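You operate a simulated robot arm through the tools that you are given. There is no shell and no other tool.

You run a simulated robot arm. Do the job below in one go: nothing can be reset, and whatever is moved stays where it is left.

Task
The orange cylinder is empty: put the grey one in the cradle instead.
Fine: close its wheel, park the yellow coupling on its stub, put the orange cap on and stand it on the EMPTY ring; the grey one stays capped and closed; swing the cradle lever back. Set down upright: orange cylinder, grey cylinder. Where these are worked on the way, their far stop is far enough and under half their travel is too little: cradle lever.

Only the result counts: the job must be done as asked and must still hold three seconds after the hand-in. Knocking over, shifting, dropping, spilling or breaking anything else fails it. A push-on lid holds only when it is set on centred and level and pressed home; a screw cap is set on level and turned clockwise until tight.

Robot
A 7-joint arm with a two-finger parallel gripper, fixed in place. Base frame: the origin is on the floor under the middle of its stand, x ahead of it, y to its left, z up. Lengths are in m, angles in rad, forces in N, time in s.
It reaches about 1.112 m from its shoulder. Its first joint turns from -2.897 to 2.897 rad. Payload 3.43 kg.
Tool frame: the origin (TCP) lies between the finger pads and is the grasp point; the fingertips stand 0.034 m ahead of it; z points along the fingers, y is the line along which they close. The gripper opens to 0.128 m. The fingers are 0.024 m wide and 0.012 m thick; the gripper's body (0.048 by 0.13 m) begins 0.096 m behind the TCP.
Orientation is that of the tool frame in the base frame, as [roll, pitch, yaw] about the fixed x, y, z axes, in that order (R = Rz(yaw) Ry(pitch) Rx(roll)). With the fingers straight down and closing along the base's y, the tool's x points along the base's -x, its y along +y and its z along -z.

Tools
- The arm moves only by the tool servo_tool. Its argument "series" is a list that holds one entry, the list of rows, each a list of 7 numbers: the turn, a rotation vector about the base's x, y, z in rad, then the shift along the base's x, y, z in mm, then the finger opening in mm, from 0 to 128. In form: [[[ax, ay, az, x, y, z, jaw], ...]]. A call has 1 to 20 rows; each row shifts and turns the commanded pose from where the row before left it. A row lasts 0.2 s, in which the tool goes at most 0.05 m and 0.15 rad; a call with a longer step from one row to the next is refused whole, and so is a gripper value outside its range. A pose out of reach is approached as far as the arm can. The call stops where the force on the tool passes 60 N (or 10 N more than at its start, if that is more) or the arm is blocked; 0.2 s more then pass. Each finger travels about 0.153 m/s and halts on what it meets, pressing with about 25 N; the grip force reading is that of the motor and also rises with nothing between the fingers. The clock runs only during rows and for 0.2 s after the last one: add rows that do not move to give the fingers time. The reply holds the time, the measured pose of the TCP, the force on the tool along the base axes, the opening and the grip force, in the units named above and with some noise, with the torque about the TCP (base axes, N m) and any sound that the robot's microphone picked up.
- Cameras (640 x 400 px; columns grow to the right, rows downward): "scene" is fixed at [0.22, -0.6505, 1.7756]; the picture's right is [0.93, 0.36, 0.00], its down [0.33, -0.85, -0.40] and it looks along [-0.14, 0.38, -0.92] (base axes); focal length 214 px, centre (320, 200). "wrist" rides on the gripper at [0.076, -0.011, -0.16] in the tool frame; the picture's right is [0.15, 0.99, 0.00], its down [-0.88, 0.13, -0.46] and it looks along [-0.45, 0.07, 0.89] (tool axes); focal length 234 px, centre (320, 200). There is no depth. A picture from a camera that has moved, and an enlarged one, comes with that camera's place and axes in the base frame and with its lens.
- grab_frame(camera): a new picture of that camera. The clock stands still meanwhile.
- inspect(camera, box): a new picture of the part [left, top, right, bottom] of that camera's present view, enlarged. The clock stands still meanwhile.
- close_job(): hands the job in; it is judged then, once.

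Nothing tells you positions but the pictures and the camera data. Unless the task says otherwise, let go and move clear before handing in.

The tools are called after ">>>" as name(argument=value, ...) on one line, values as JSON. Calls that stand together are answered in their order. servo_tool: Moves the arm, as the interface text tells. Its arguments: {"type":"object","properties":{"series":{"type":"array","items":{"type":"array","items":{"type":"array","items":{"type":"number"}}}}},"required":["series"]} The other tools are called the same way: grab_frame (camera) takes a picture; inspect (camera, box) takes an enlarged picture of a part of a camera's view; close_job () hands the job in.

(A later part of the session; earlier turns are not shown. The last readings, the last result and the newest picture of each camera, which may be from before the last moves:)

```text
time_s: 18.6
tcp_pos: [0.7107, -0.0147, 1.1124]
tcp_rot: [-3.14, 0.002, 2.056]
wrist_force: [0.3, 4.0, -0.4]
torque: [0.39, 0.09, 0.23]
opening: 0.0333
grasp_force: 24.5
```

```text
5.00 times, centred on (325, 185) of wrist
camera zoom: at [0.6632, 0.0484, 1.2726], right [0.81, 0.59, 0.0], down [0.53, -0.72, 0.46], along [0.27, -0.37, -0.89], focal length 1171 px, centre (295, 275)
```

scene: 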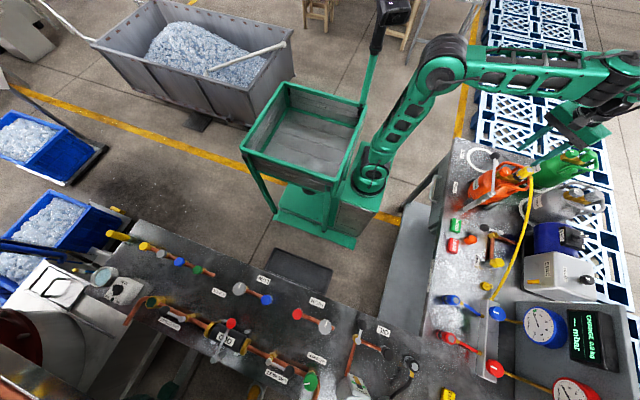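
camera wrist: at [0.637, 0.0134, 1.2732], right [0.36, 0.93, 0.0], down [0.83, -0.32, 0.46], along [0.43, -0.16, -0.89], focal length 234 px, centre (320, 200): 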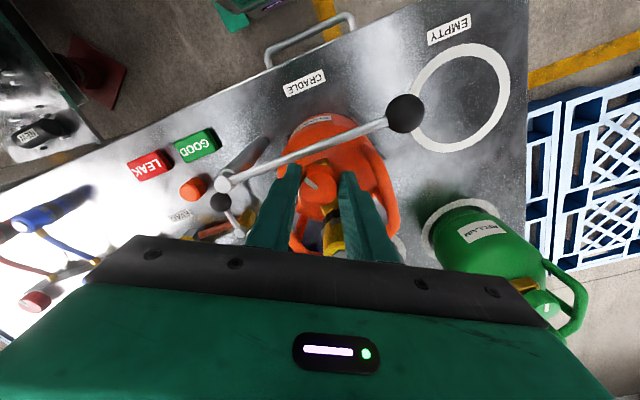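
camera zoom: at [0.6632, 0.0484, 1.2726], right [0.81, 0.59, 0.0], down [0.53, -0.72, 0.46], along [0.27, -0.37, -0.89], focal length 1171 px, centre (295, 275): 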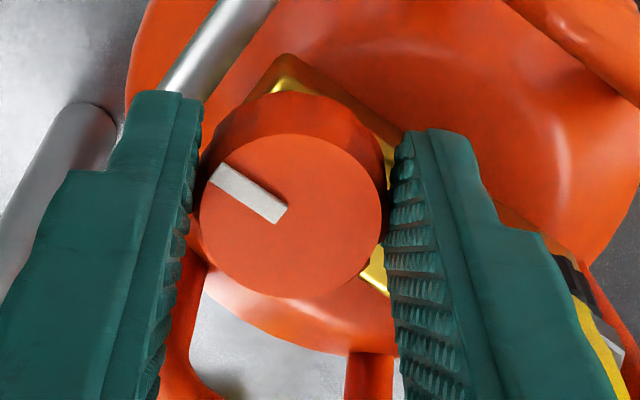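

Torque has risen to 0.23 N·m – the stop seems reached. One more small push confirms it.

>>> servo_tool(series=[[[0, 0, -0.05, 0, 0, 0, 25], [0, 0, -0.05, 0, 0, 0, 25], [0, 0, 0, 0, 0, 0, 25]]])

>>> inspect(camera="wrist", box=[280, 145, 370, 225])

```text
time_s: 19.4
tcp_pos: [0.7102, -0.0142, 1.1135]
tcp_rot: [3.142, 0.004, 1.956]
wrist_force: [1.1, 3.0, 0.0]
torque: [0.23, -0.22, 0.29]
opening: 0.0334
grasp_force: 24.7
```

```text
5.00 times, centred on (325, 185) of wrist
camera zoom: at [0.6699, 0.0522, 1.2729], right [0.86, 0.51, 0.0], down [0.45, -0.77, 0.46], along [0.23, -0.39, -0.89], focal length 1171 px, centre (295, 275)
```

zoom: 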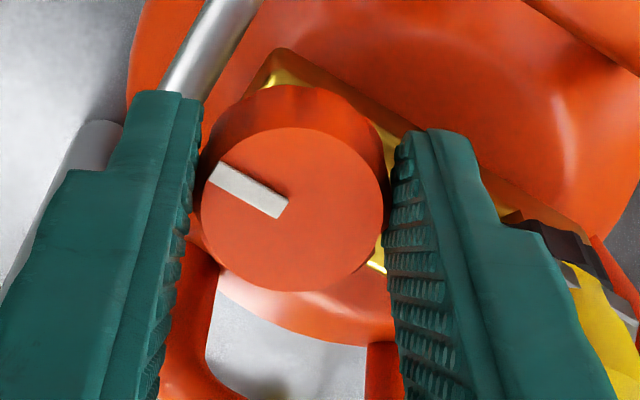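

The wheel has hit its stop (the fingers now slip on it), so it is closed. I open just 2 mm per side, since the coupling is close behind, and lift straight off.

>>> servo_tool(series=[[[0, 0, 0, 0, 0, 0, 37.5], [0, 0, 0, 0, 0, 0, 37.5], [0, 0, 0, 0, 0, 10, 37.5], [0, 0, 0, 0, 0, 25, 37.5], [0, 0, 0, 0, 0, 35, 37.5], [0, 0, 0, 0, 0, 35, 60], [0, 0, 0, 0, 0, 0, 60]]])

>>> grab_frame(camera="wrist")

>>> inspect(camera="scene", box=[480, 140, 560, 200])

```text
time_s: 21.0
tcp_pos: [0.7111, -0.014, 1.2171]
tcp_rot: [3.14, -0.003, 1.957]
wrist_force: [-0.2, 0.4, 0.9]
torque: [-0.02, 0.01, -0.02]
opening: 0.06
grasp_force: 0.0
```

```text
taken
camera wrist: at [0.6698, 0.0517, 1.3766], right [0.86, 0.51, 0.0], down [0.45, -0.77, 0.45], along [0.23, -0.39, -0.89], focal length 234 px, centre (320, 200)
```

wrist: 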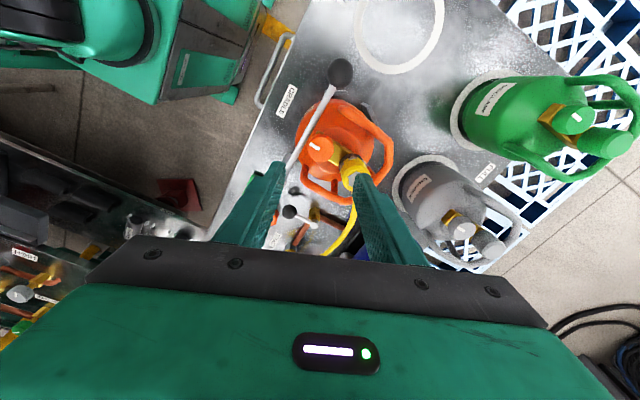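

```text
6.67 times, centred on (520, 170) of scene
camera zoom: at [0.22, -0.6505, 1.7756], right [0.93, 0.36, 0.0], down [0.33, -0.85, -0.4], along [-0.14, 0.38, -0.92], focal length 1430 px, centre (-1013, 400)
```

zoom: 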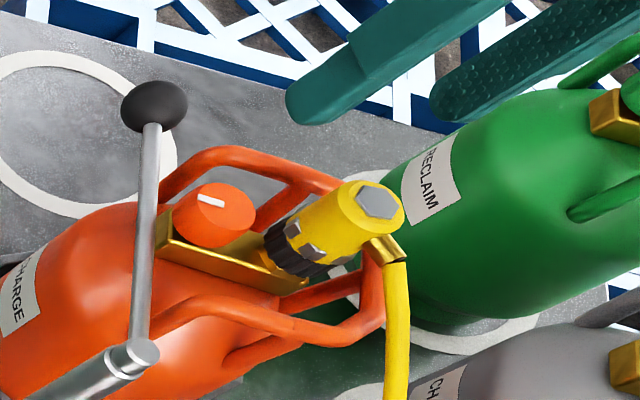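

The orange mark is now in line with the valve like the other closed cylinders. Next is the coupling; I zoom to locate its axis and hose fitting precisely.

>>> inspect(camera="wrist", box=[290, 120, 400, 210])

>>> inspect(camera="scene", box=[512, 155, 542, 178])

```text
4.44 times, centred on (345, 165) of wrist
camera zoom: at [0.6698, 0.0517, 1.3766], right [0.86, 0.51, 0.0], down [0.45, -0.77, 0.45], along [0.23, -0.39, -0.89], focal length 1041 px, centre (209, 356)
```

zoom: 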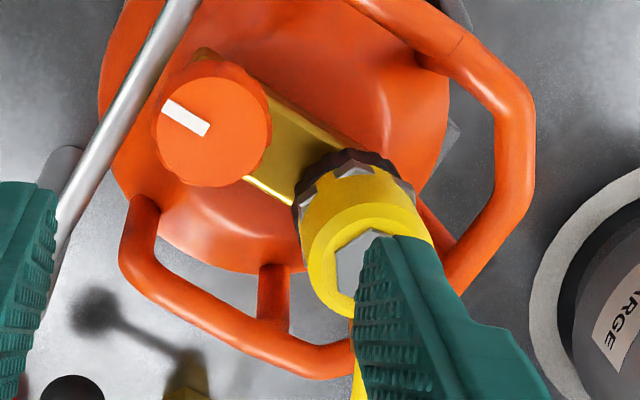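

```text
16.00 times, centred on (527, 166) of scene
camera zoom: at [0.22, -0.6505, 1.7756], right [0.93, 0.36, 0.0], down [0.33, -0.85, -0.4], along [-0.14, 0.38, -0.92], focal length 3432 px, centre (-2992, 736)
```

zoom: 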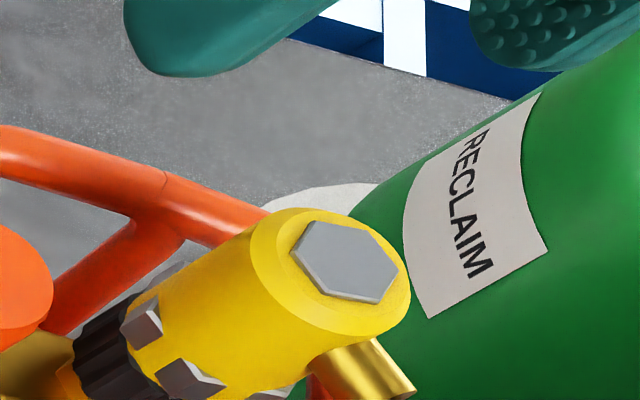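

I turn the hand 18° so the fingers will close clear of both the hose fitting and the wheel, and move above the coupling to check its centre.

>>> servo_tool(series=[[[0, 0, 0.1, 17, 1, 0, 70], [0, 0, 0.1, 17, 2, 0, 70], [0, 0, 0.11, 18, 2, 0, 70], [0, 0, 0, 0, 0, 0, 70]]])

>>> inspect(camera="wrist", box=[240, 90, 400, 230])

```text
time_s: 22.0
tcp_pos: [0.7618, -0.0105, 1.2181]
tcp_rot: [3.141, 0.002, 2.269]
wrist_force: [0.2, -0.3, -0.6]
torque: [-0.01, 0.04, -0.04]
opening: 0.0699
grasp_force: 0.2
```

```text
2.86 times, centred on (320, 160) of wrist
camera zoom: at [0.7025, 0.0413, 1.3778], right [0.66, 0.75, 0.0], down [0.67, -0.59, 0.46], along [0.34, -0.3, -0.89], focal length 669 px, centre (320, 314)
```

zoom: 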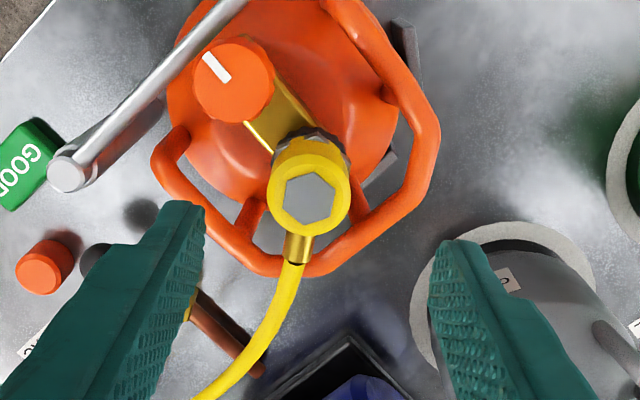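

The coupling axis now measures about (0.760, −0.015), top z≈1.12 (the cylinder rotated slightly with the wheel). I descend to grip just the upper yellow body, 20 mm deep.

>>> servo_tool(series=[[[0, 0, 0, -1.5, -4.5, -25, 52], [0, 0, 0, 0, 0, -25, 52], [0, 0, 0, 0, 0, -20, 52], [0, 0, 0, 0, 0, -11, 52], [0, 0, 0, 0, 0, -5, 52], [0, 0, 0, 0, 0, 0, 52]]])

>>> inspect(camera="wrist", box=[240, 110, 400, 250])

>>> inspect(camera="scene", box=[490, 130, 570, 190])

```text
time_s: 23.4
tcp_pos: [0.7604, -0.0141, 1.1305]
tcp_rot: [-3.14, 0.005, 2.267]
wrist_force: [0.4, -0.3, -1.1]
torque: [0.01, 0.01, -0.01]
opening: 0.052
grasp_force: 0.1
```

```text
2.86 times, centred on (320, 180) of wrist
camera zoom: at [0.7025, 0.0378, 1.2904], right [0.66, 0.75, 0.0], down [0.66, -0.59, 0.46], along [0.34, -0.31, -0.89], focal length 669 px, centre (320, 257)
```

zoom: 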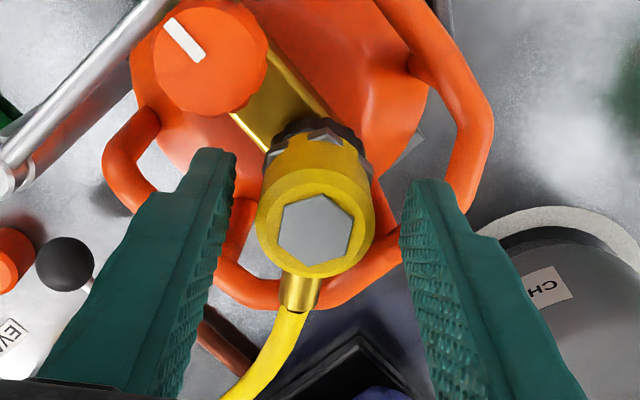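

```text
6.67 times, centred on (530, 160) of scene
camera zoom: at [0.22, -0.6505, 1.7756], right [0.93, 0.36, 0.0], down [0.33, -0.85, -0.4], along [-0.14, 0.38, -0.92], focal length 1430 px, centre (-1080, 467)
```

zoom: 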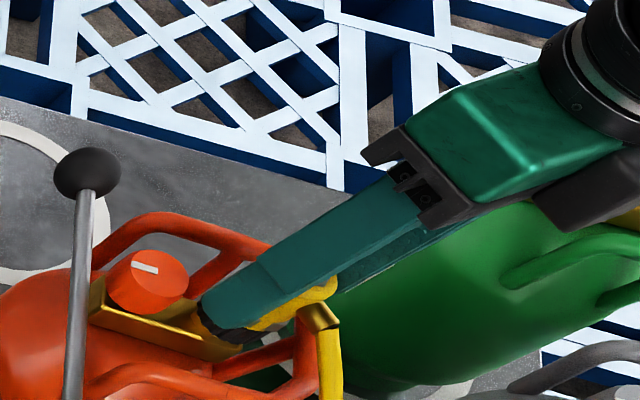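

Well centred (within about 1 mm). I close on the coupling body.

>>> servo_tool(series=[[[0, 0, 0, 0, 0, 0, 40], [0, 0, 0, 0, 0, 0, 25], [0, 0, 0, 0, 0, 0, 25], [0, 0, 0, 0, 0, 0, 25]]])

```text
time_s: 24.4
tcp_pos: [0.7622, -0.0133, 1.1305]
tcp_rot: [-3.141, 0.003, 2.268]
wrist_force: [0.1, -0.6, -0.2]
torque: [-0.02, 0.01, 0.03]
opening: 0.0323
grasp_force: 25.4
```

Held at 32 mm. I try a gentle upward pull first to learn whether it is a pull-off or a twist coupling.

>>> servo_tool(series=[[[0, 0, 0, 0, 0, 2, 25], [0, 0, 0, 0, 0, 2, 25], [0, 0, 0, 0, 0, 0, 25]]])

>>> inspect(camera="wrist", box=[240, 110, 400, 250])

```text
time_s: 25.2
tcp_pos: [0.762, -0.0151, 1.1369]
tcp_rot: [3.141, 0.004, 2.267]
wrist_force: [0.0, -0.2, -1.5]
torque: [0.0, 0.03, -0.01]
opening: 0.0322
grasp_force: 24.5
```

```text
2.86 times, centred on (320, 180) of wrist
camera zoom: at [0.7022, 0.0377, 1.2956], right [0.66, 0.75, 0.0], down [0.66, -0.59, 0.46], along [0.34, -0.31, -0.89], focal length 669 px, centre (320, 257)
```

zoom: 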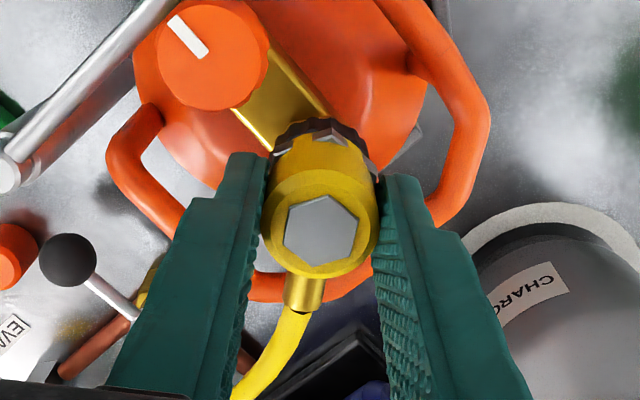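

>>> inspect(camera="scene", box=[500, 145, 550, 185])

```text
10.00 times, centred on (525, 165) of scene
camera zoom: at [0.22, -0.6505, 1.7756], right [0.93, 0.36, 0.0], down [0.33, -0.85, -0.4], along [-0.14, 0.38, -0.92], focal length 2145 px, centre (-1730, 550)
```

zoom: 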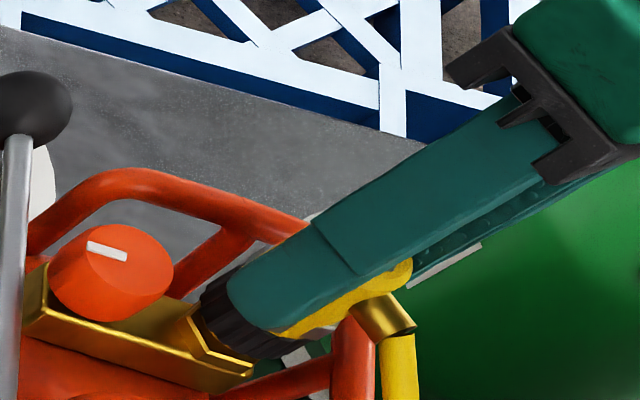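

The pull so far met almost no resistance. I continue upward a little more and watch whether the coupling comes along.

>>> servo_tool(series=[[[0, 0, 0, 0, 0, 3, 25], [0, 0, 0, 0, 0, 3, 25], [0, 0, 0, 0, 0, 0, 25]]])

>>> inspect(camera="scene", box=[500, 145, 550, 185])

>>> inspect(camera="wrist", box=[240, 110, 400, 250])

```text
time_s: 26.0
tcp_pos: [0.7615, -0.0139, 1.1407]
tcp_rot: [-3.141, 0.004, 2.269]
wrist_force: [-1.5, -0.6, 1.0]
torque: [0.0, 0.03, 0.03]
opening: 0.0324
grasp_force: 25.3
```

```text
10.00 times, centred on (525, 165) of scene
camera zoom: at [0.22, -0.6505, 1.7756], right [0.93, 0.36, 0.0], down [0.33, -0.85, -0.4], along [-0.14, 0.38, -0.92], focal length 2145 px, centre (-1730, 550)
```

zoom: 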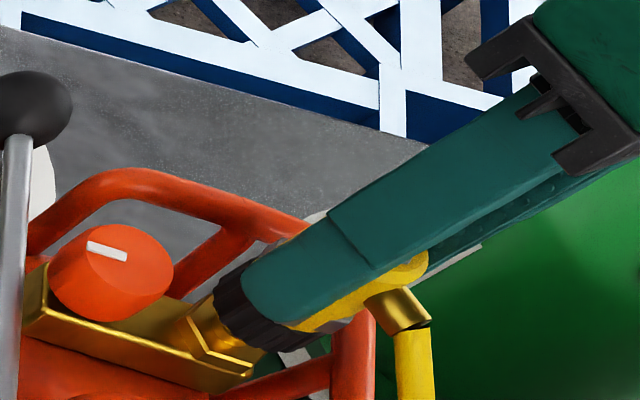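

```text
2.86 times, centred on (320, 180) of wrist
camera zoom: at [0.7031, 0.0377, 1.3009], right [0.66, 0.75, 0.0], down [0.66, -0.59, 0.46], along [0.34, -0.31, -0.89], focal length 669 px, centre (320, 257)
```

zoom: 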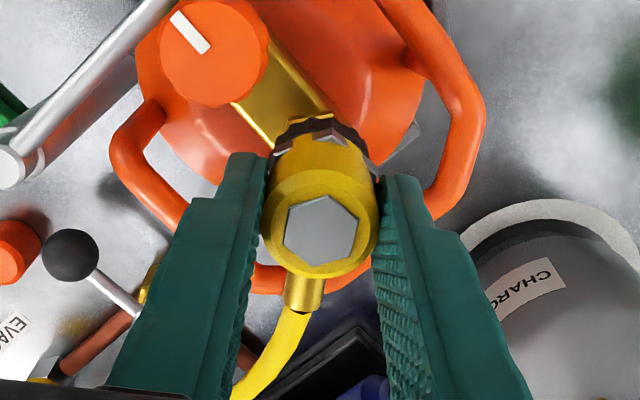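

The coupling lifts off freely (a plain pull-off). I raise it well clear and check the bare outlet.

>>> servo_tool(series=[[[0, 0, 0, 0, 0, 10, 25], [0, 0, 0, 0, 0, 15, 25], [0, 0, 0, 0, 0, 20, 25], [0, 0, 0, 0, 0, 20, 25], [0, 0, 0, 0, 0, 0, 25]]])

>>> grab_frame(camera="wrist")

>>> inspect(camera="scene", box=[490, 130, 570, 190])

```text
time_s: 27.2
tcp_pos: [0.7629, -0.0138, 1.2078]
tcp_rot: [-3.14, 0.001, 2.267]
wrist_force: [0.2, -0.3, -2.2]
torque: [0.02, 0.0, -0.03]
opening: 0.0322
grasp_force: 25.3
```

```text
taken
camera wrist: at [0.7032, 0.037, 1.3671], right [0.66, 0.75, 0.0], down [0.66, -0.59, 0.46], along [0.34, -0.3, -0.89], focal length 234 px, centre (320, 200)
```

wrist: 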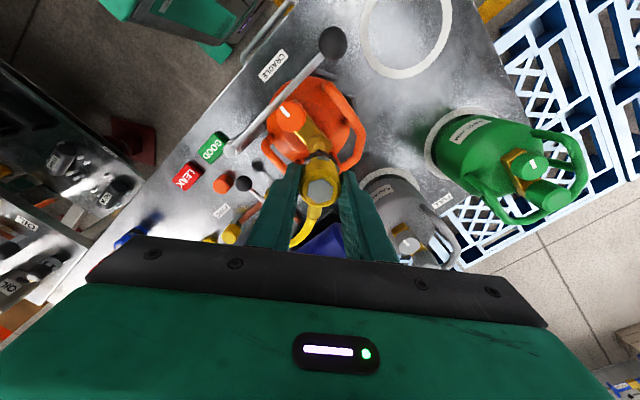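

```text
6.67 times, centred on (530, 160) of scene
camera zoom: at [0.22, -0.6505, 1.7756], right [0.93, 0.36, 0.0], down [0.33, -0.85, -0.4], along [-0.14, 0.38, -0.92], focal length 1430 px, centre (-1080, 467)
```

zoom: 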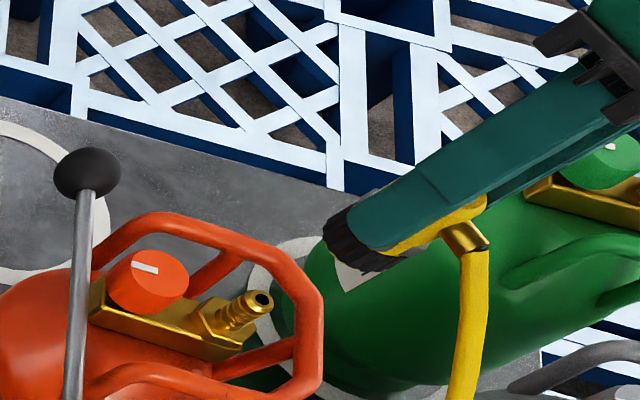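

The outlet is a plain ribbed nipple, so the coupling and cap push on. I carry the coupling over towards the stub at safe height and look down at it.

>>> servo_tool(series=[[[0, 0, 0.08, 3, -25, 0, 25], [0, 0, 0.08, 3, -35, 0, 25], [0, 0, 0.08, 3, -40, 0, 25], [0, 0, 0.08, 3, -40, 0, 25], [0, 0, 0.08, 3, -40, 0, 25], [0, 0, 0.08, 3, -40, 0, 25], [0, 0, 0.08, 3, -40, 0, 25], [0, 0, 0.08, 3, -35, 0, 25], [0, 0, 0.08, 3, -25, 0, 25], [0, 0, 0, 0, 0, 0, 25]]])

>>> grab_frame(camera="wrist")

>>> grab_frame(camera="scene")

```text
time_s: 29.4
tcp_pos: [0.7874, -0.3342, 1.2072]
tcp_rot: [3.141, 0.002, 2.989]
wrist_force: [0.0, -0.6, -1.7]
torque: [-0.02, 0.03, -0.02]
opening: 0.0326
grasp_force: 24.7
```

```text
taken
camera wrist: at [0.7102, -0.3333, 1.3671], right [0.01, 1.0, 0.0], down [0.89, -0.01, 0.46], along [0.46, 0.0, -0.89], focal length 234 px, centre (320, 200)
```

wrist: 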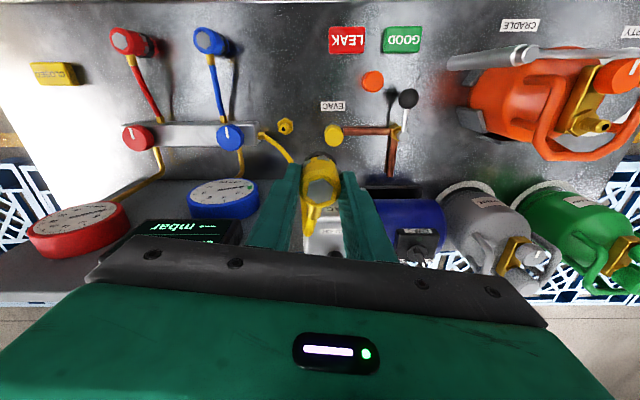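

```text
taken
```

scene: 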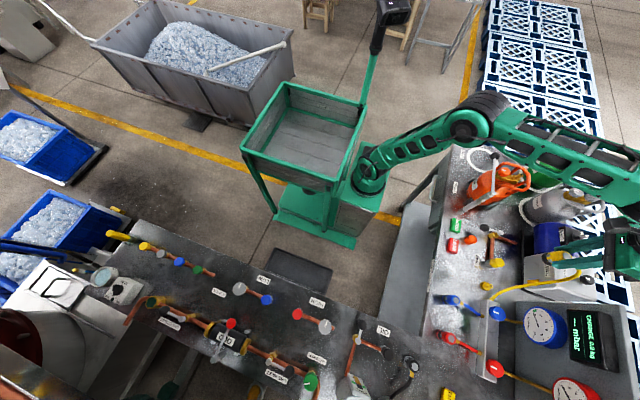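

>>> inspect(camera="wrist", box=[220, 80, 380, 200])

>>> inspect(camera="wrist", box=[260, 105, 310, 145])

>>> inspect(camera="scene", box=[460, 240, 540, 320])

```text
3.33 times, centred on (300, 140) of wrist
camera zoom: at [0.7102, -0.3333, 1.3671], right [0.01, 1.0, 0.0], down [0.89, -0.01, 0.46], along [0.46, 0.0, -0.89], focal length 781 px, centre (387, 400)
```

zoom: 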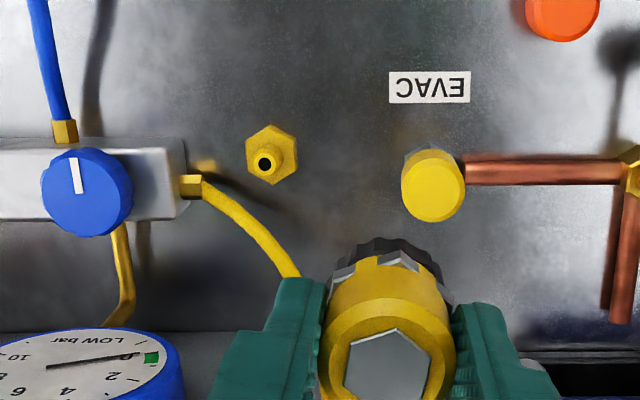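

```text
10.00 times, centred on (285, 125) of wrist
camera zoom: at [0.7102, -0.3333, 1.3671], right [0.01, 1.0, 0.0], down [0.89, -0.01, 0.46], along [0.46, 0.0, -0.89], focal length 2342 px, centre (670, 950)
```

zoom: 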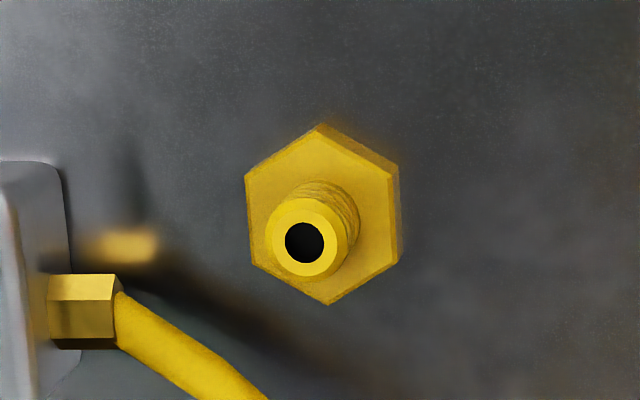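

```text
5.00 times, centred on (500, 280) of scene
camera zoom: at [0.22, -0.6505, 1.7756], right [0.93, 0.36, 0.0], down [0.33, -0.85, -0.4], along [-0.14, 0.38, -0.92], focal length 1072 px, centre (-580, -200)
```

zoom: 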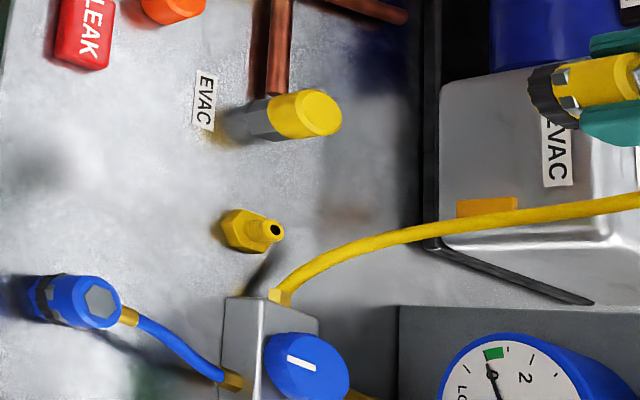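

The stub stands at about (0.788, −0.399) with its tip near z≈0.94 (bench at ≈0.90). I turn the hand slightly to keep fingers off the manifold fitting, and move above the stub for a visual alignment.

>>> servo_tool(series=[[[0, 0, -0.08, 0, -20, -20, 25], [0, 0, -0.08, 0, -25, -20, 25], [0, 0, -0.08, 0, -20, -25, 25], [0, 0, 0, 0, 0, -30, 25], [0, 0, 0, 0, 0, -30, 25], [0, 0, 0, 0, 0, 0, 25]]])

>>> inspect(camera="wrist", box=[240, 80, 400, 220])

>>> inspect(camera="scene", box=[460, 240, 540, 320])

```text
time_s: 30.8
tcp_pos: [0.785, -0.3997, 1.0806]
tcp_rot: [-3.141, 0.002, 2.746]
wrist_force: [-0.3, -0.8, -0.9]
torque: [0.01, 0.03, -0.02]
opening: 0.0326
grasp_force: 24.9
```

```text
2.86 times, centred on (320, 150) of wrist
camera zoom: at [0.711, -0.3799, 1.2415], right [0.24, 0.97, 0.0], down [0.86, -0.22, 0.46], along [0.44, -0.11, -0.89], focal length 669 px, centre (320, 343)
```

zoom: 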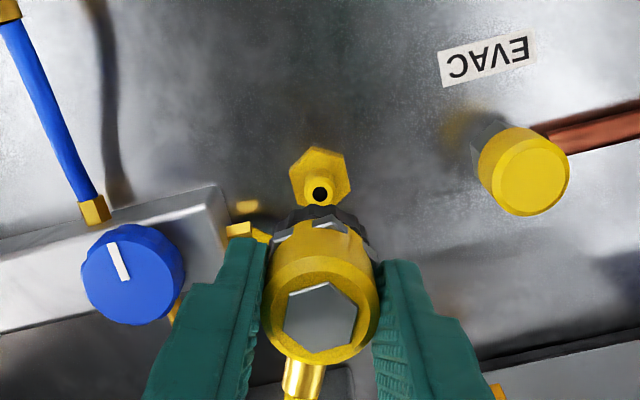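

```text
5.00 times, centred on (500, 280) of scene
camera zoom: at [0.22, -0.6505, 1.7756], right [0.93, 0.36, 0.0], down [0.33, -0.85, -0.4], along [-0.14, 0.38, -0.92], focal length 1072 px, centre (-580, -200)
```

zoom: 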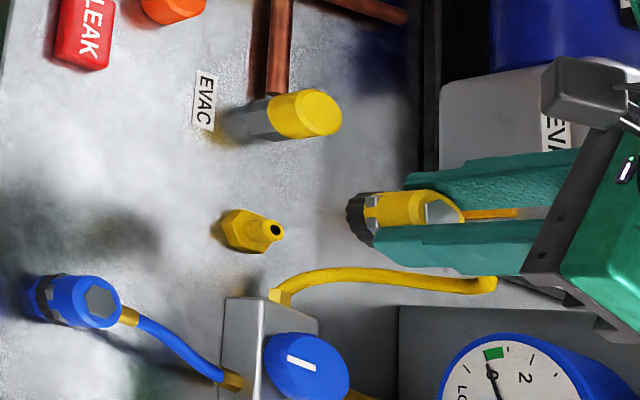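

From the wrist view the stub lies on the tool axis within a millimetre or so. I cross-check with an enlarged scene view.

>>> inspect(camera="scene", box=[498, 272, 558, 302])

>>> inspect(camera="wrist", box=[295, 105, 345, 155])

```text
10.67 times, centred on (528, 287) of scene
camera zoom: at [0.22, -0.6505, 1.7756], right [0.93, 0.36, 0.0], down [0.33, -0.85, -0.4], along [-0.14, 0.38, -0.92], focal length 2288 px, centre (-1899, -728)
```

zoom: 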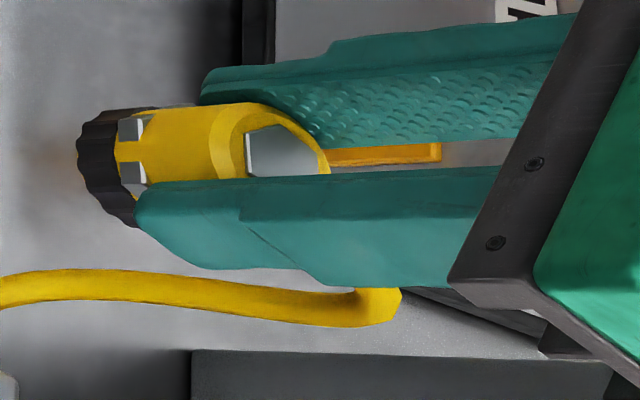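

```text
8.00 times, centred on (320, 130) of wrist
camera zoom: at [0.711, -0.3799, 1.2415], right [0.24, 0.97, 0.0], down [0.86, -0.22, 0.46], along [0.44, -0.11, -0.89], focal length 1873 px, centre (320, 760)
```

zoom: 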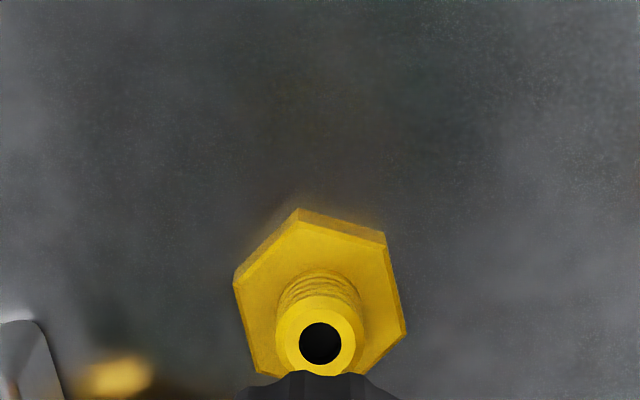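

Bench height checks out at 0.90 and the stub is on axis within about 1 mm. I descend, quickly at first and then slowly with force watched.

>>> servo_tool(series=[[[0, 0, 0, 0.6, 0, -25, 25], [0, 0, 0, 0, 0, -25, 25], [0, 0, 0, 0, 0, -15, 25], [0, 0, 0, 0, 0, -5, 25], [0, 0, 0, 0, 0, 0, 25]]])

>>> inspect(camera="scene", box=[480, 262, 540, 302])

>>> inspect(camera="wrist", box=[240, 110, 400, 240])

```text
time_s: 32.0
tcp_pos: [0.7899, -0.4004, 1.0103]
tcp_rot: [-3.141, 0.001, 2.747]
wrist_force: [-0.3, 0.7, -1.6]
torque: [0.01, -0.02, 0.0]
opening: 0.0324
grasp_force: 25.2
```

```text
10.00 times, centred on (510, 282) of scene
camera zoom: at [0.22, -0.6505, 1.7756], right [0.93, 0.36, 0.0], down [0.33, -0.85, -0.4], along [-0.14, 0.38, -0.92], focal length 2145 px, centre (-1580, -620)
```

zoom: 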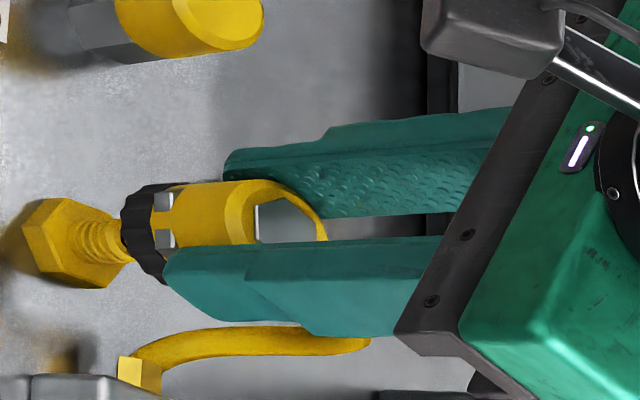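

```text
3.08 times, centred on (320, 175) of wrist
camera zoom: at [0.7128, -0.3812, 1.1713], right [0.25, 0.97, 0.0], down [0.86, -0.22, 0.46], along [0.44, -0.11, -0.89], focal length 720 px, centre (320, 277)
```

zoom: 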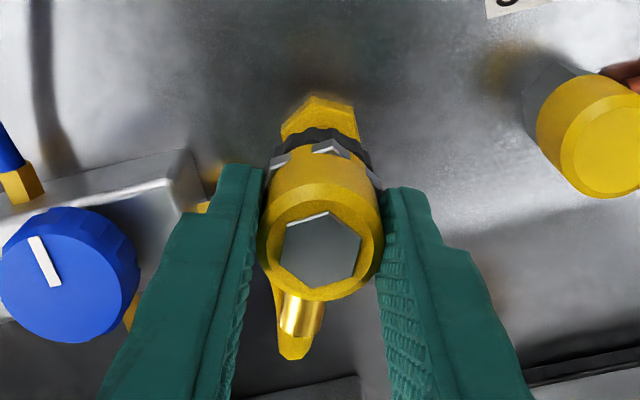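

>>> inspect(camera="scene", box=[478, 275, 508, 295])

>>> inspect(camera="wrist", box=[295, 120, 345, 160])

```text
16.00 times, centred on (493, 285) of scene
camera zoom: at [0.22, -0.6505, 1.7756], right [0.93, 0.36, 0.0], down [0.33, -0.85, -0.4], along [-0.14, 0.38, -0.92], focal length 3432 px, centre (-2448, -1160)
```

zoom: 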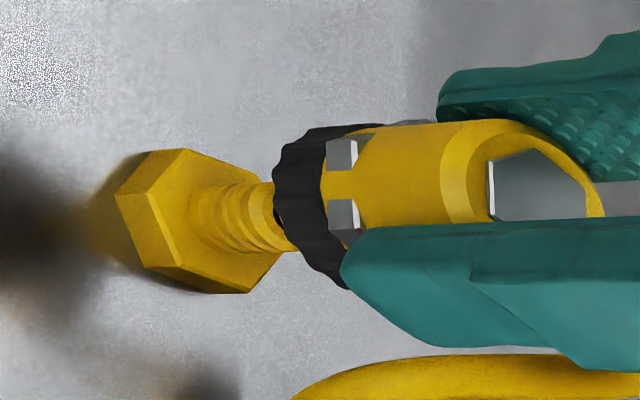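

```text
10.00 times, centred on (320, 140) of wrist
camera zoom: at [0.7128, -0.3812, 1.1713], right [0.25, 0.97, 0.0], down [0.86, -0.22, 0.46], along [0.44, -0.11, -0.89], focal length 2342 px, centre (320, 800)
```

zoom: 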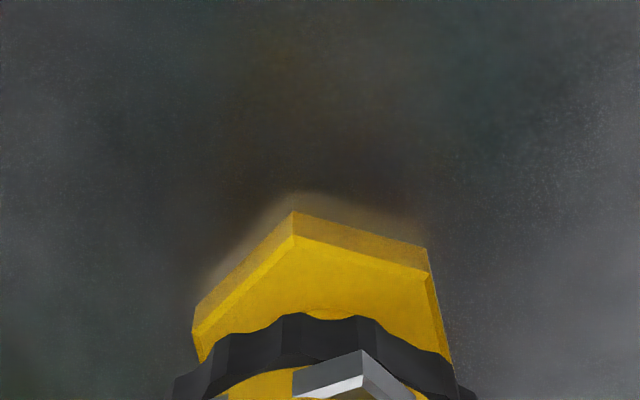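

The scene view suggests the coupling is about 1.5–2 mm off towards −x/+y. I shift slightly and lower slowly onto the nipple, watching the force.

>>> servo_tool(series=[[[0, 0, 0, 1.5, -1, -3, 25], [0, 0, 0, 0, 0, -4, 25], [0, 0, 0, 0, 0, -4, 25], [0, 0, 0, 0, 0, -3, 25], [0, 0, 0, 0, 0, 0, 25]]])

>>> inspect(camera="scene", box=[478, 275, 508, 295])

```text
time_s: 33.2
tcp_pos: [0.7907, -0.4, 0.9974]
tcp_rot: [-3.141, 0.002, 2.747]
wrist_force: [0.3, 0.4, -1.0]
torque: [0.01, 0.01, -0.01]
opening: 0.0324
grasp_force: 25.0
```

```text
16.00 times, centred on (493, 285) of scene
camera zoom: at [0.22, -0.6505, 1.7756], right [0.93, 0.36, 0.0], down [0.33, -0.85, -0.4], along [-0.14, 0.38, -0.92], focal length 3432 px, centre (-2448, -1160)
```

zoom: 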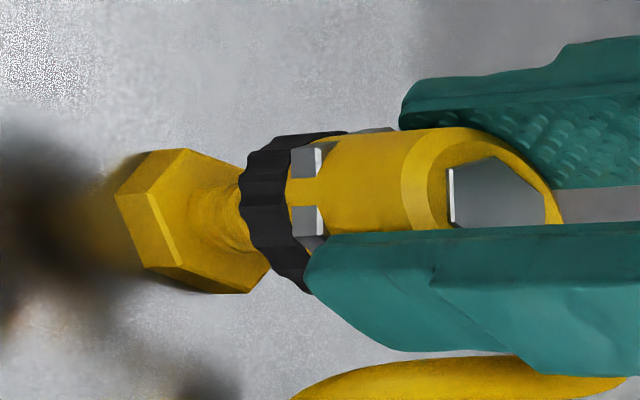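

Alignment looks good now with the nipple entering the ring. I keep lowering slowly.

>>> servo_tool(series=[[[0, 0, 0, 0, 0, -4, 25], [0, 0, 0, 0, 0, -4, 25], [0, 0, 0, 0, 0, -4, 25], [0, 0, 0, 0, 0, 0, 25]]])

>>> inspect(camera="scene", box=[478, 275, 508, 295])

```text
time_s: 34.2
tcp_pos: [0.7912, -0.3993, 0.9859]
tcp_rot: [3.141, 0.001, 2.747]
wrist_force: [0.3, 0.0, -1.3]
torque: [-0.02, 0.06, 0.0]
opening: 0.0325
grasp_force: 25.0
```

```text
16.00 times, centred on (493, 285) of scene
camera zoom: at [0.22, -0.6505, 1.7756], right [0.93, 0.36, 0.0], down [0.33, -0.85, -0.4], along [-0.14, 0.38, -0.92], focal length 3432 px, centre (-2448, -1160)
```

zoom: 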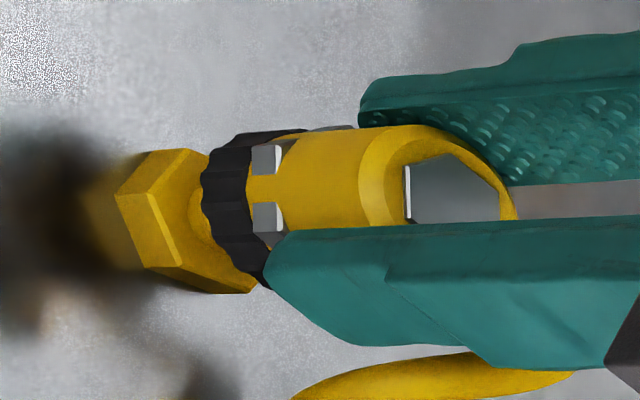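

>>> servo_tool(series=[[[0, 0, 0, 0, 0, -3, 25], [0, 0, 0, 0, 0, -3, 25], [0, 0, 0, 0, 0, -3, 25], [0, 0, 0, 0, 0, -3, 25], [0, 0, 0, 0, 0, 0, 25]]])

>>> inspect(camera="scene", box=[478, 275, 508, 295])

```text
time_s: 35.4
tcp_pos: [0.7914, -0.3998, 0.9721]
tcp_rot: [3.141, -0.002, 2.747]
wrist_force: [-0.2, -0.7, -6.6]
torque: [0.0, -0.02, 0.01]
opening: 0.0326
grasp_force: 25.1
```

```text
16.00 times, centred on (493, 285) of scene
camera zoom: at [0.22, -0.6505, 1.7756], right [0.93, 0.36, 0.0], down [0.33, -0.85, -0.4], along [-0.14, 0.38, -0.92], focal length 3432 px, centre (-2448, -1160)
```

zoom: 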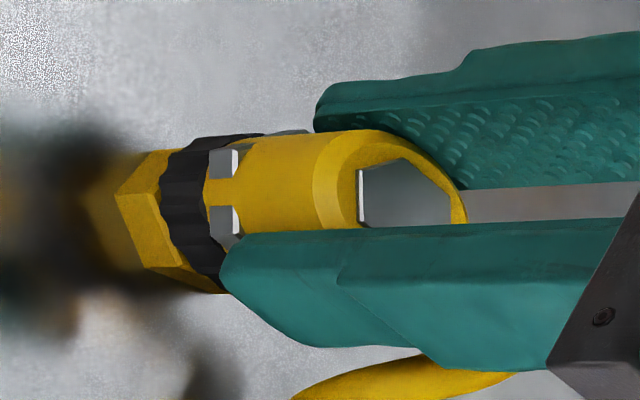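

The ring has reached the hex and something is drawing it in (−6.6 N). I press a little further to be sure it is home.

>>> servo_tool(series=[[[0, 0, 0, 0, 0, -2, 25], [0, 0, 0, 0, 0, -2, 25], [0, 0, 0, 0, 0, -2, 25], [0, 0, 0, 0, 0, 0, 25]]])

>>> inspect(camera="scene", box=[478, 275, 508, 295])

```text
time_s: 36.4
tcp_pos: [0.79, -0.4001, 0.968]
tcp_rot: [-3.14, 0.004, 2.746]
wrist_force: [1.3, -0.8, 8.9]
torque: [0.03, -0.06, -0.01]
opening: 0.0324
grasp_force: 24.9
```

```text
16.00 times, centred on (493, 285) of scene
camera zoom: at [0.22, -0.6505, 1.7756], right [0.93, 0.36, 0.0], down [0.33, -0.85, -0.4], along [-0.14, 0.38, -0.92], focal length 3432 px, centre (-2448, -1160)
```

zoom: 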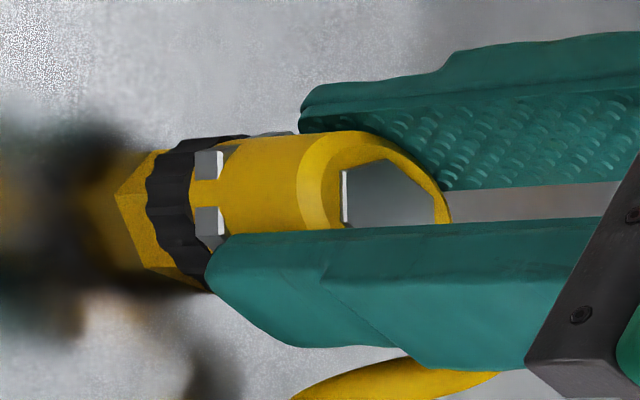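

>>> servo_tool(series=[[[0, 0, 0, 0, 0, -2, 25], [0, 0, 0, 0, 0, -2, 25], [0, 0, 0, 0, 0, 0, 25]]])

>>> inspect(camera="scene", box=[478, 275, 508, 295])

```text
time_s: 37.2
tcp_pos: [0.7901, -0.3999, 0.9662]
tcp_rot: [-3.141, 0.005, 2.747]
wrist_force: [-0.4, -0.7, 20.4]
torque: [-0.06, -0.05, 0.03]
opening: 0.0322
grasp_force: 24.8
```

```text
16.00 times, centred on (493, 285) of scene
camera zoom: at [0.22, -0.6505, 1.7756], right [0.93, 0.36, 0.0], down [0.33, -0.85, -0.4], along [-0.14, 0.38, -0.92], focal length 3432 px, centre (-2448, -1160)
```

zoom: 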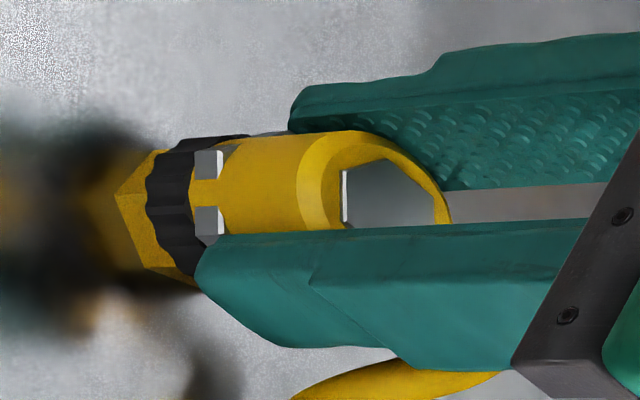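

The coupling is fully seated (the fingers now just slip on it). I release with a small opening and lift away.

>>> servo_tool(series=[[[0, 0, 0, 0, 0, 0, 40], [0, 0, 0, 0, 0, 0, 40], [0, 0, 0, 0, 0, 10, 40], [0, 0, 0, 0, 0, 25, 40], [0, 0, 0, 0, 0, 35, 45], [0, 0, 0, 0, 0, 40, 60], [0, 0, 0, 0, 0, 40, 60], [0, 0, 0, 0, 0, 0, 60]]])

>>> grab_frame(camera="wrist")

>>> inspect(camera="scene", box=[460, 250, 540, 310])

```text
time_s: 39.0
tcp_pos: [0.7921, -0.4019, 1.1175]
tcp_rot: [-3.141, 0.001, 2.748]
wrist_force: [0.0, -0.2, 0.6]
torque: [0.03, -0.01, 0.0]
opening: 0.0599
grasp_force: 0.1
```

```text
taken
camera wrist: at [0.7159, -0.3813, 1.2776], right [0.24, 0.97, 0.0], down [0.86, -0.22, 0.46], along [0.44, -0.11, -0.89], focal length 234 px, centre (320, 200)
```

wrist: 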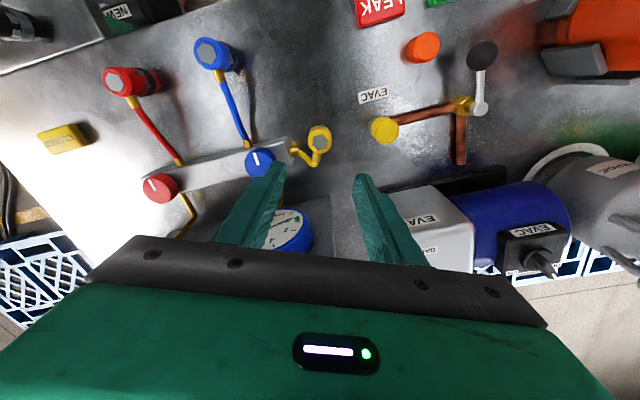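

```text
6.67 times, centred on (500, 280) of scene
camera zoom: at [0.22, -0.6505, 1.7756], right [0.93, 0.36, 0.0], down [0.33, -0.85, -0.4], along [-0.14, 0.38, -0.92], focal length 1430 px, centre (-880, -333)
```

zoom: 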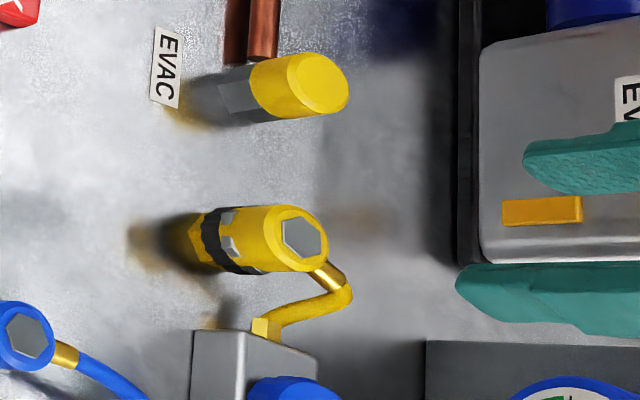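

The coupling is parked with its hose neatly back at the manifold. Next is the orange cap near (0.71, −0.25); I move over it for a close look.

>>> servo_tool(series=[[[0, 0, 0.1, -5, 25, 10, 60], [0, 0, 0.1, -10, 35, 10, 60], [0, 0, 0.1, -10, 35, 10, 60], [0, 0, 0.1, -7, 35, 0, 60], [0, 0, 0, 0, 10, 0, 60], [0, 0, 0, 0, 0, 0, 60]]])

>>> grab_frame(camera="wrist")

>>> inspect(camera="wrist", box=[260, 60, 420, 180])

```text
time_s: 40.4
tcp_pos: [0.7568, -0.2618, 1.1476]
tcp_rot: [3.141, 0.003, -3.136]
wrist_force: [-0.2, -0.3, 0.5]
torque: [0.03, 0.0, -0.01]
opening: 0.06
grasp_force: 0.1
```

```text
taken
camera wrist: at [0.6801, -0.2731, 1.3054], right [-0.15, 0.99, 0.0], down [0.88, 0.14, 0.46], along [0.45, 0.07, -0.89], focal length 234 px, centre (320, 200)
```

wrist: 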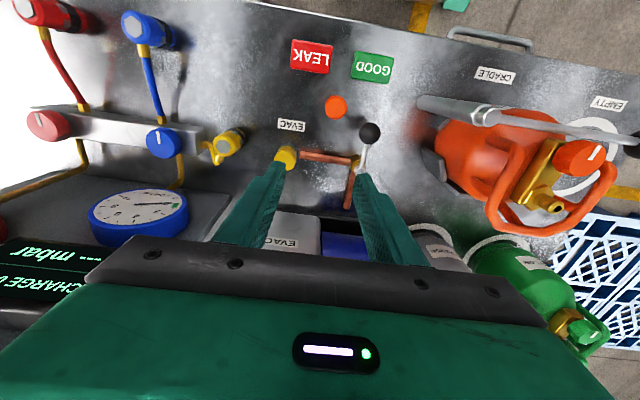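

```text
3.33 times, centred on (340, 120) of wrist
camera zoom: at [0.6801, -0.2731, 1.3054], right [-0.15, 0.99, 0.0], down [0.88, 0.14, 0.46], along [0.45, 0.07, -0.89], focal length 781 px, centre (253, 467)
```

zoom: 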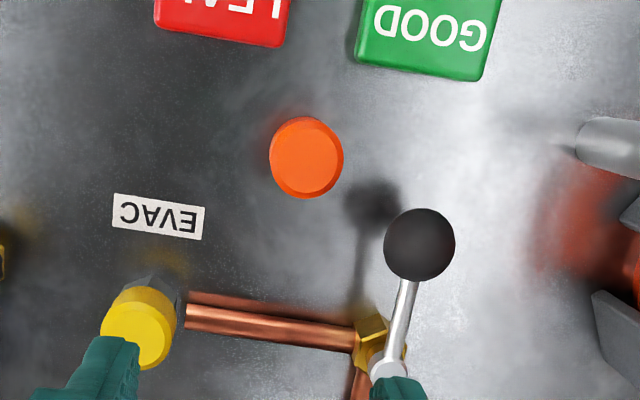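

The cap measures about 33 mm wide at (0.712, −0.243), with the EVAC knob nearby at (0.737, −0.19). I turn the hand 20° so the fingers miss the knob and the buttons, and come down above it.

>>> servo_tool(series=[[[0, 0, 0.12, -15, 6, -20, 52], [0, 0, 0.12, -15, 6, -20, 52], [0, 0, 0.11, -15, 6, -25, 52], [0, 0, 0, 0, 0, -20, 52], [0, 0, 0, 0, 0, 0, 52]]])

>>> inspect(camera="wrist", box=[240, 70, 400, 210])

>>> inspect(camera="scene", box=[440, 200, 540, 275])

```text
time_s: 41.6
tcp_pos: [0.714, -0.2435, 1.0589]
tcp_rot: [3.14, 0.001, -2.786]
wrist_force: [-0.7, -0.1, -0.1]
torque: [0.01, -0.01, 0.0]
opening: 0.052
grasp_force: 0.1
```

```text
2.86 times, centred on (320, 140) of wrist
camera zoom: at [0.6448, -0.2811, 1.2181], right [-0.48, 0.88, 0.0], down [0.78, 0.43, 0.46], along [0.4, 0.22, -0.89], focal length 669 px, centre (320, 371)
```

zoom: 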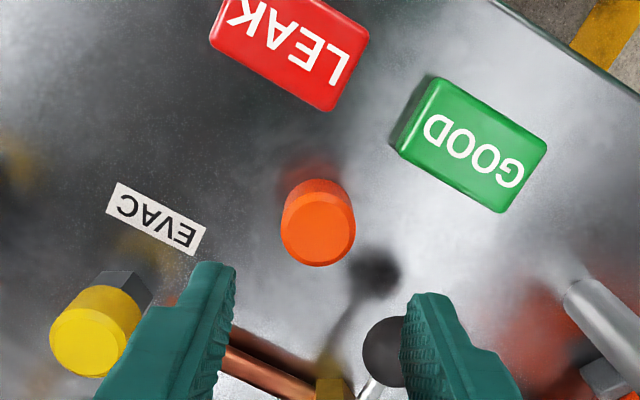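

```text
5.33 times, centred on (490, 238) of scene
camera zoom: at [0.22, -0.6505, 1.7756], right [0.93, 0.36, 0.0], down [0.33, -0.85, -0.4], along [-0.14, 0.38, -0.92], focal length 1144 px, centre (-587, 0)
```

zoom: 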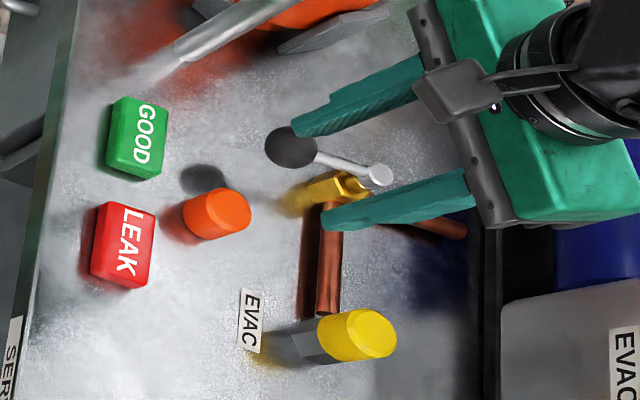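

The cap is on the tool axis within about a millimetre (top z≈0.937, about 37 mm tall). I lower and grip it, keeping the fingertips about 12 mm above the bench.

>>> servo_tool(series=[[[0, 0, 0, 0, 0, -30, 52], [0, 0, 0, 0, 0, -30, 52], [0, 0, 0, 0, 0, -25, 52], [0, 0, 0, 0, 0, -18, 52], [0, 0, 0, 0, 0, -10, 52], [0, 0, 0, 0, 0, 0, 52]]])

>>> inspect(camera="wrist", box=[240, 110, 400, 250])

>>> inspect(camera="scene", box=[440, 200, 540, 275])

```text
time_s: 43.0
tcp_pos: [0.7126, -0.2431, 0.9437]
tcp_rot: [3.138, 0.001, -2.786]
wrist_force: [-0.4, 0.6, -0.2]
torque: [0.02, 0.03, 0.01]
opening: 0.052
grasp_force: 0.1
```

```text
2.86 times, centred on (320, 180) of wrist
camera zoom: at [0.6437, -0.2798, 1.1045], right [-0.48, 0.88, 0.0], down [0.78, 0.43, 0.46], along [0.4, 0.22, -0.89], focal length 669 px, centre (320, 257)
```

zoom: 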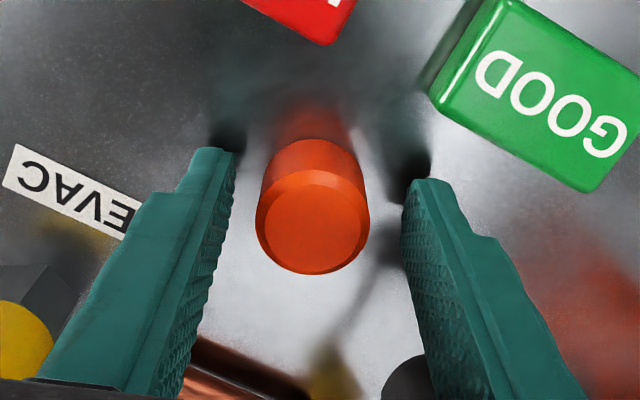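

```text
5.33 times, centred on (490, 238) of scene
camera zoom: at [0.22, -0.6505, 1.7756], right [0.93, 0.36, 0.0], down [0.33, -0.85, -0.4], along [-0.14, 0.38, -0.92], focal length 1144 px, centre (-587, 0)
```

zoom: 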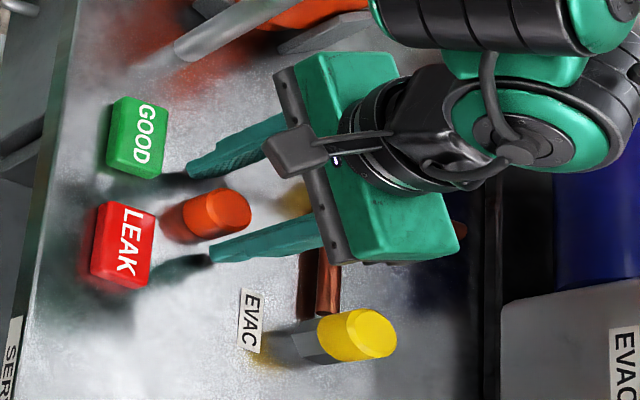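

Fingers straddle the cap cleanly. I close on it.

>>> servo_tool(series=[[[0, 0, 0, 0, 0, 0, 42], [0, 0, 0, 0, 0, 0, 25], [0, 0, 0, 0, 0, 0, 25], [0, 0, 0, 0, 0, 0, 25]]])

>>> inspect(camera="wrist", box=[240, 110, 400, 250])

```text
time_s: 44.0
tcp_pos: [0.7128, -0.2426, 0.9452]
tcp_rot: [3.139, 0.0, -2.788]
wrist_force: [0.1, -0.7, 2.4]
torque: [-0.04, -0.01, 0.0]
opening: 0.0316
grasp_force: 25.1
```

```text
2.86 times, centred on (320, 180) of wrist
camera zoom: at [0.6437, -0.2799, 1.1048], right [-0.48, 0.88, 0.0], down [0.78, 0.43, 0.46], along [0.4, 0.22, -0.89], focal length 669 px, centre (320, 257)
```

zoom: 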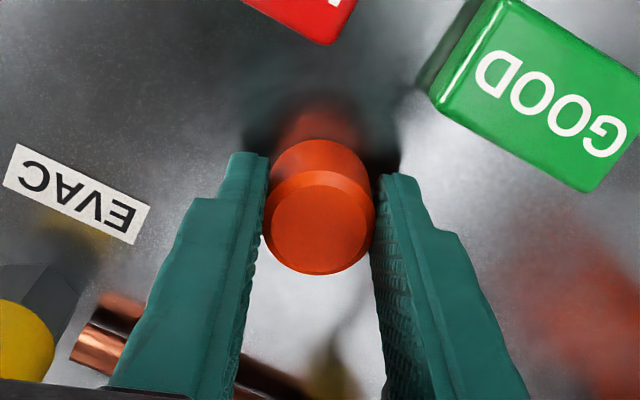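

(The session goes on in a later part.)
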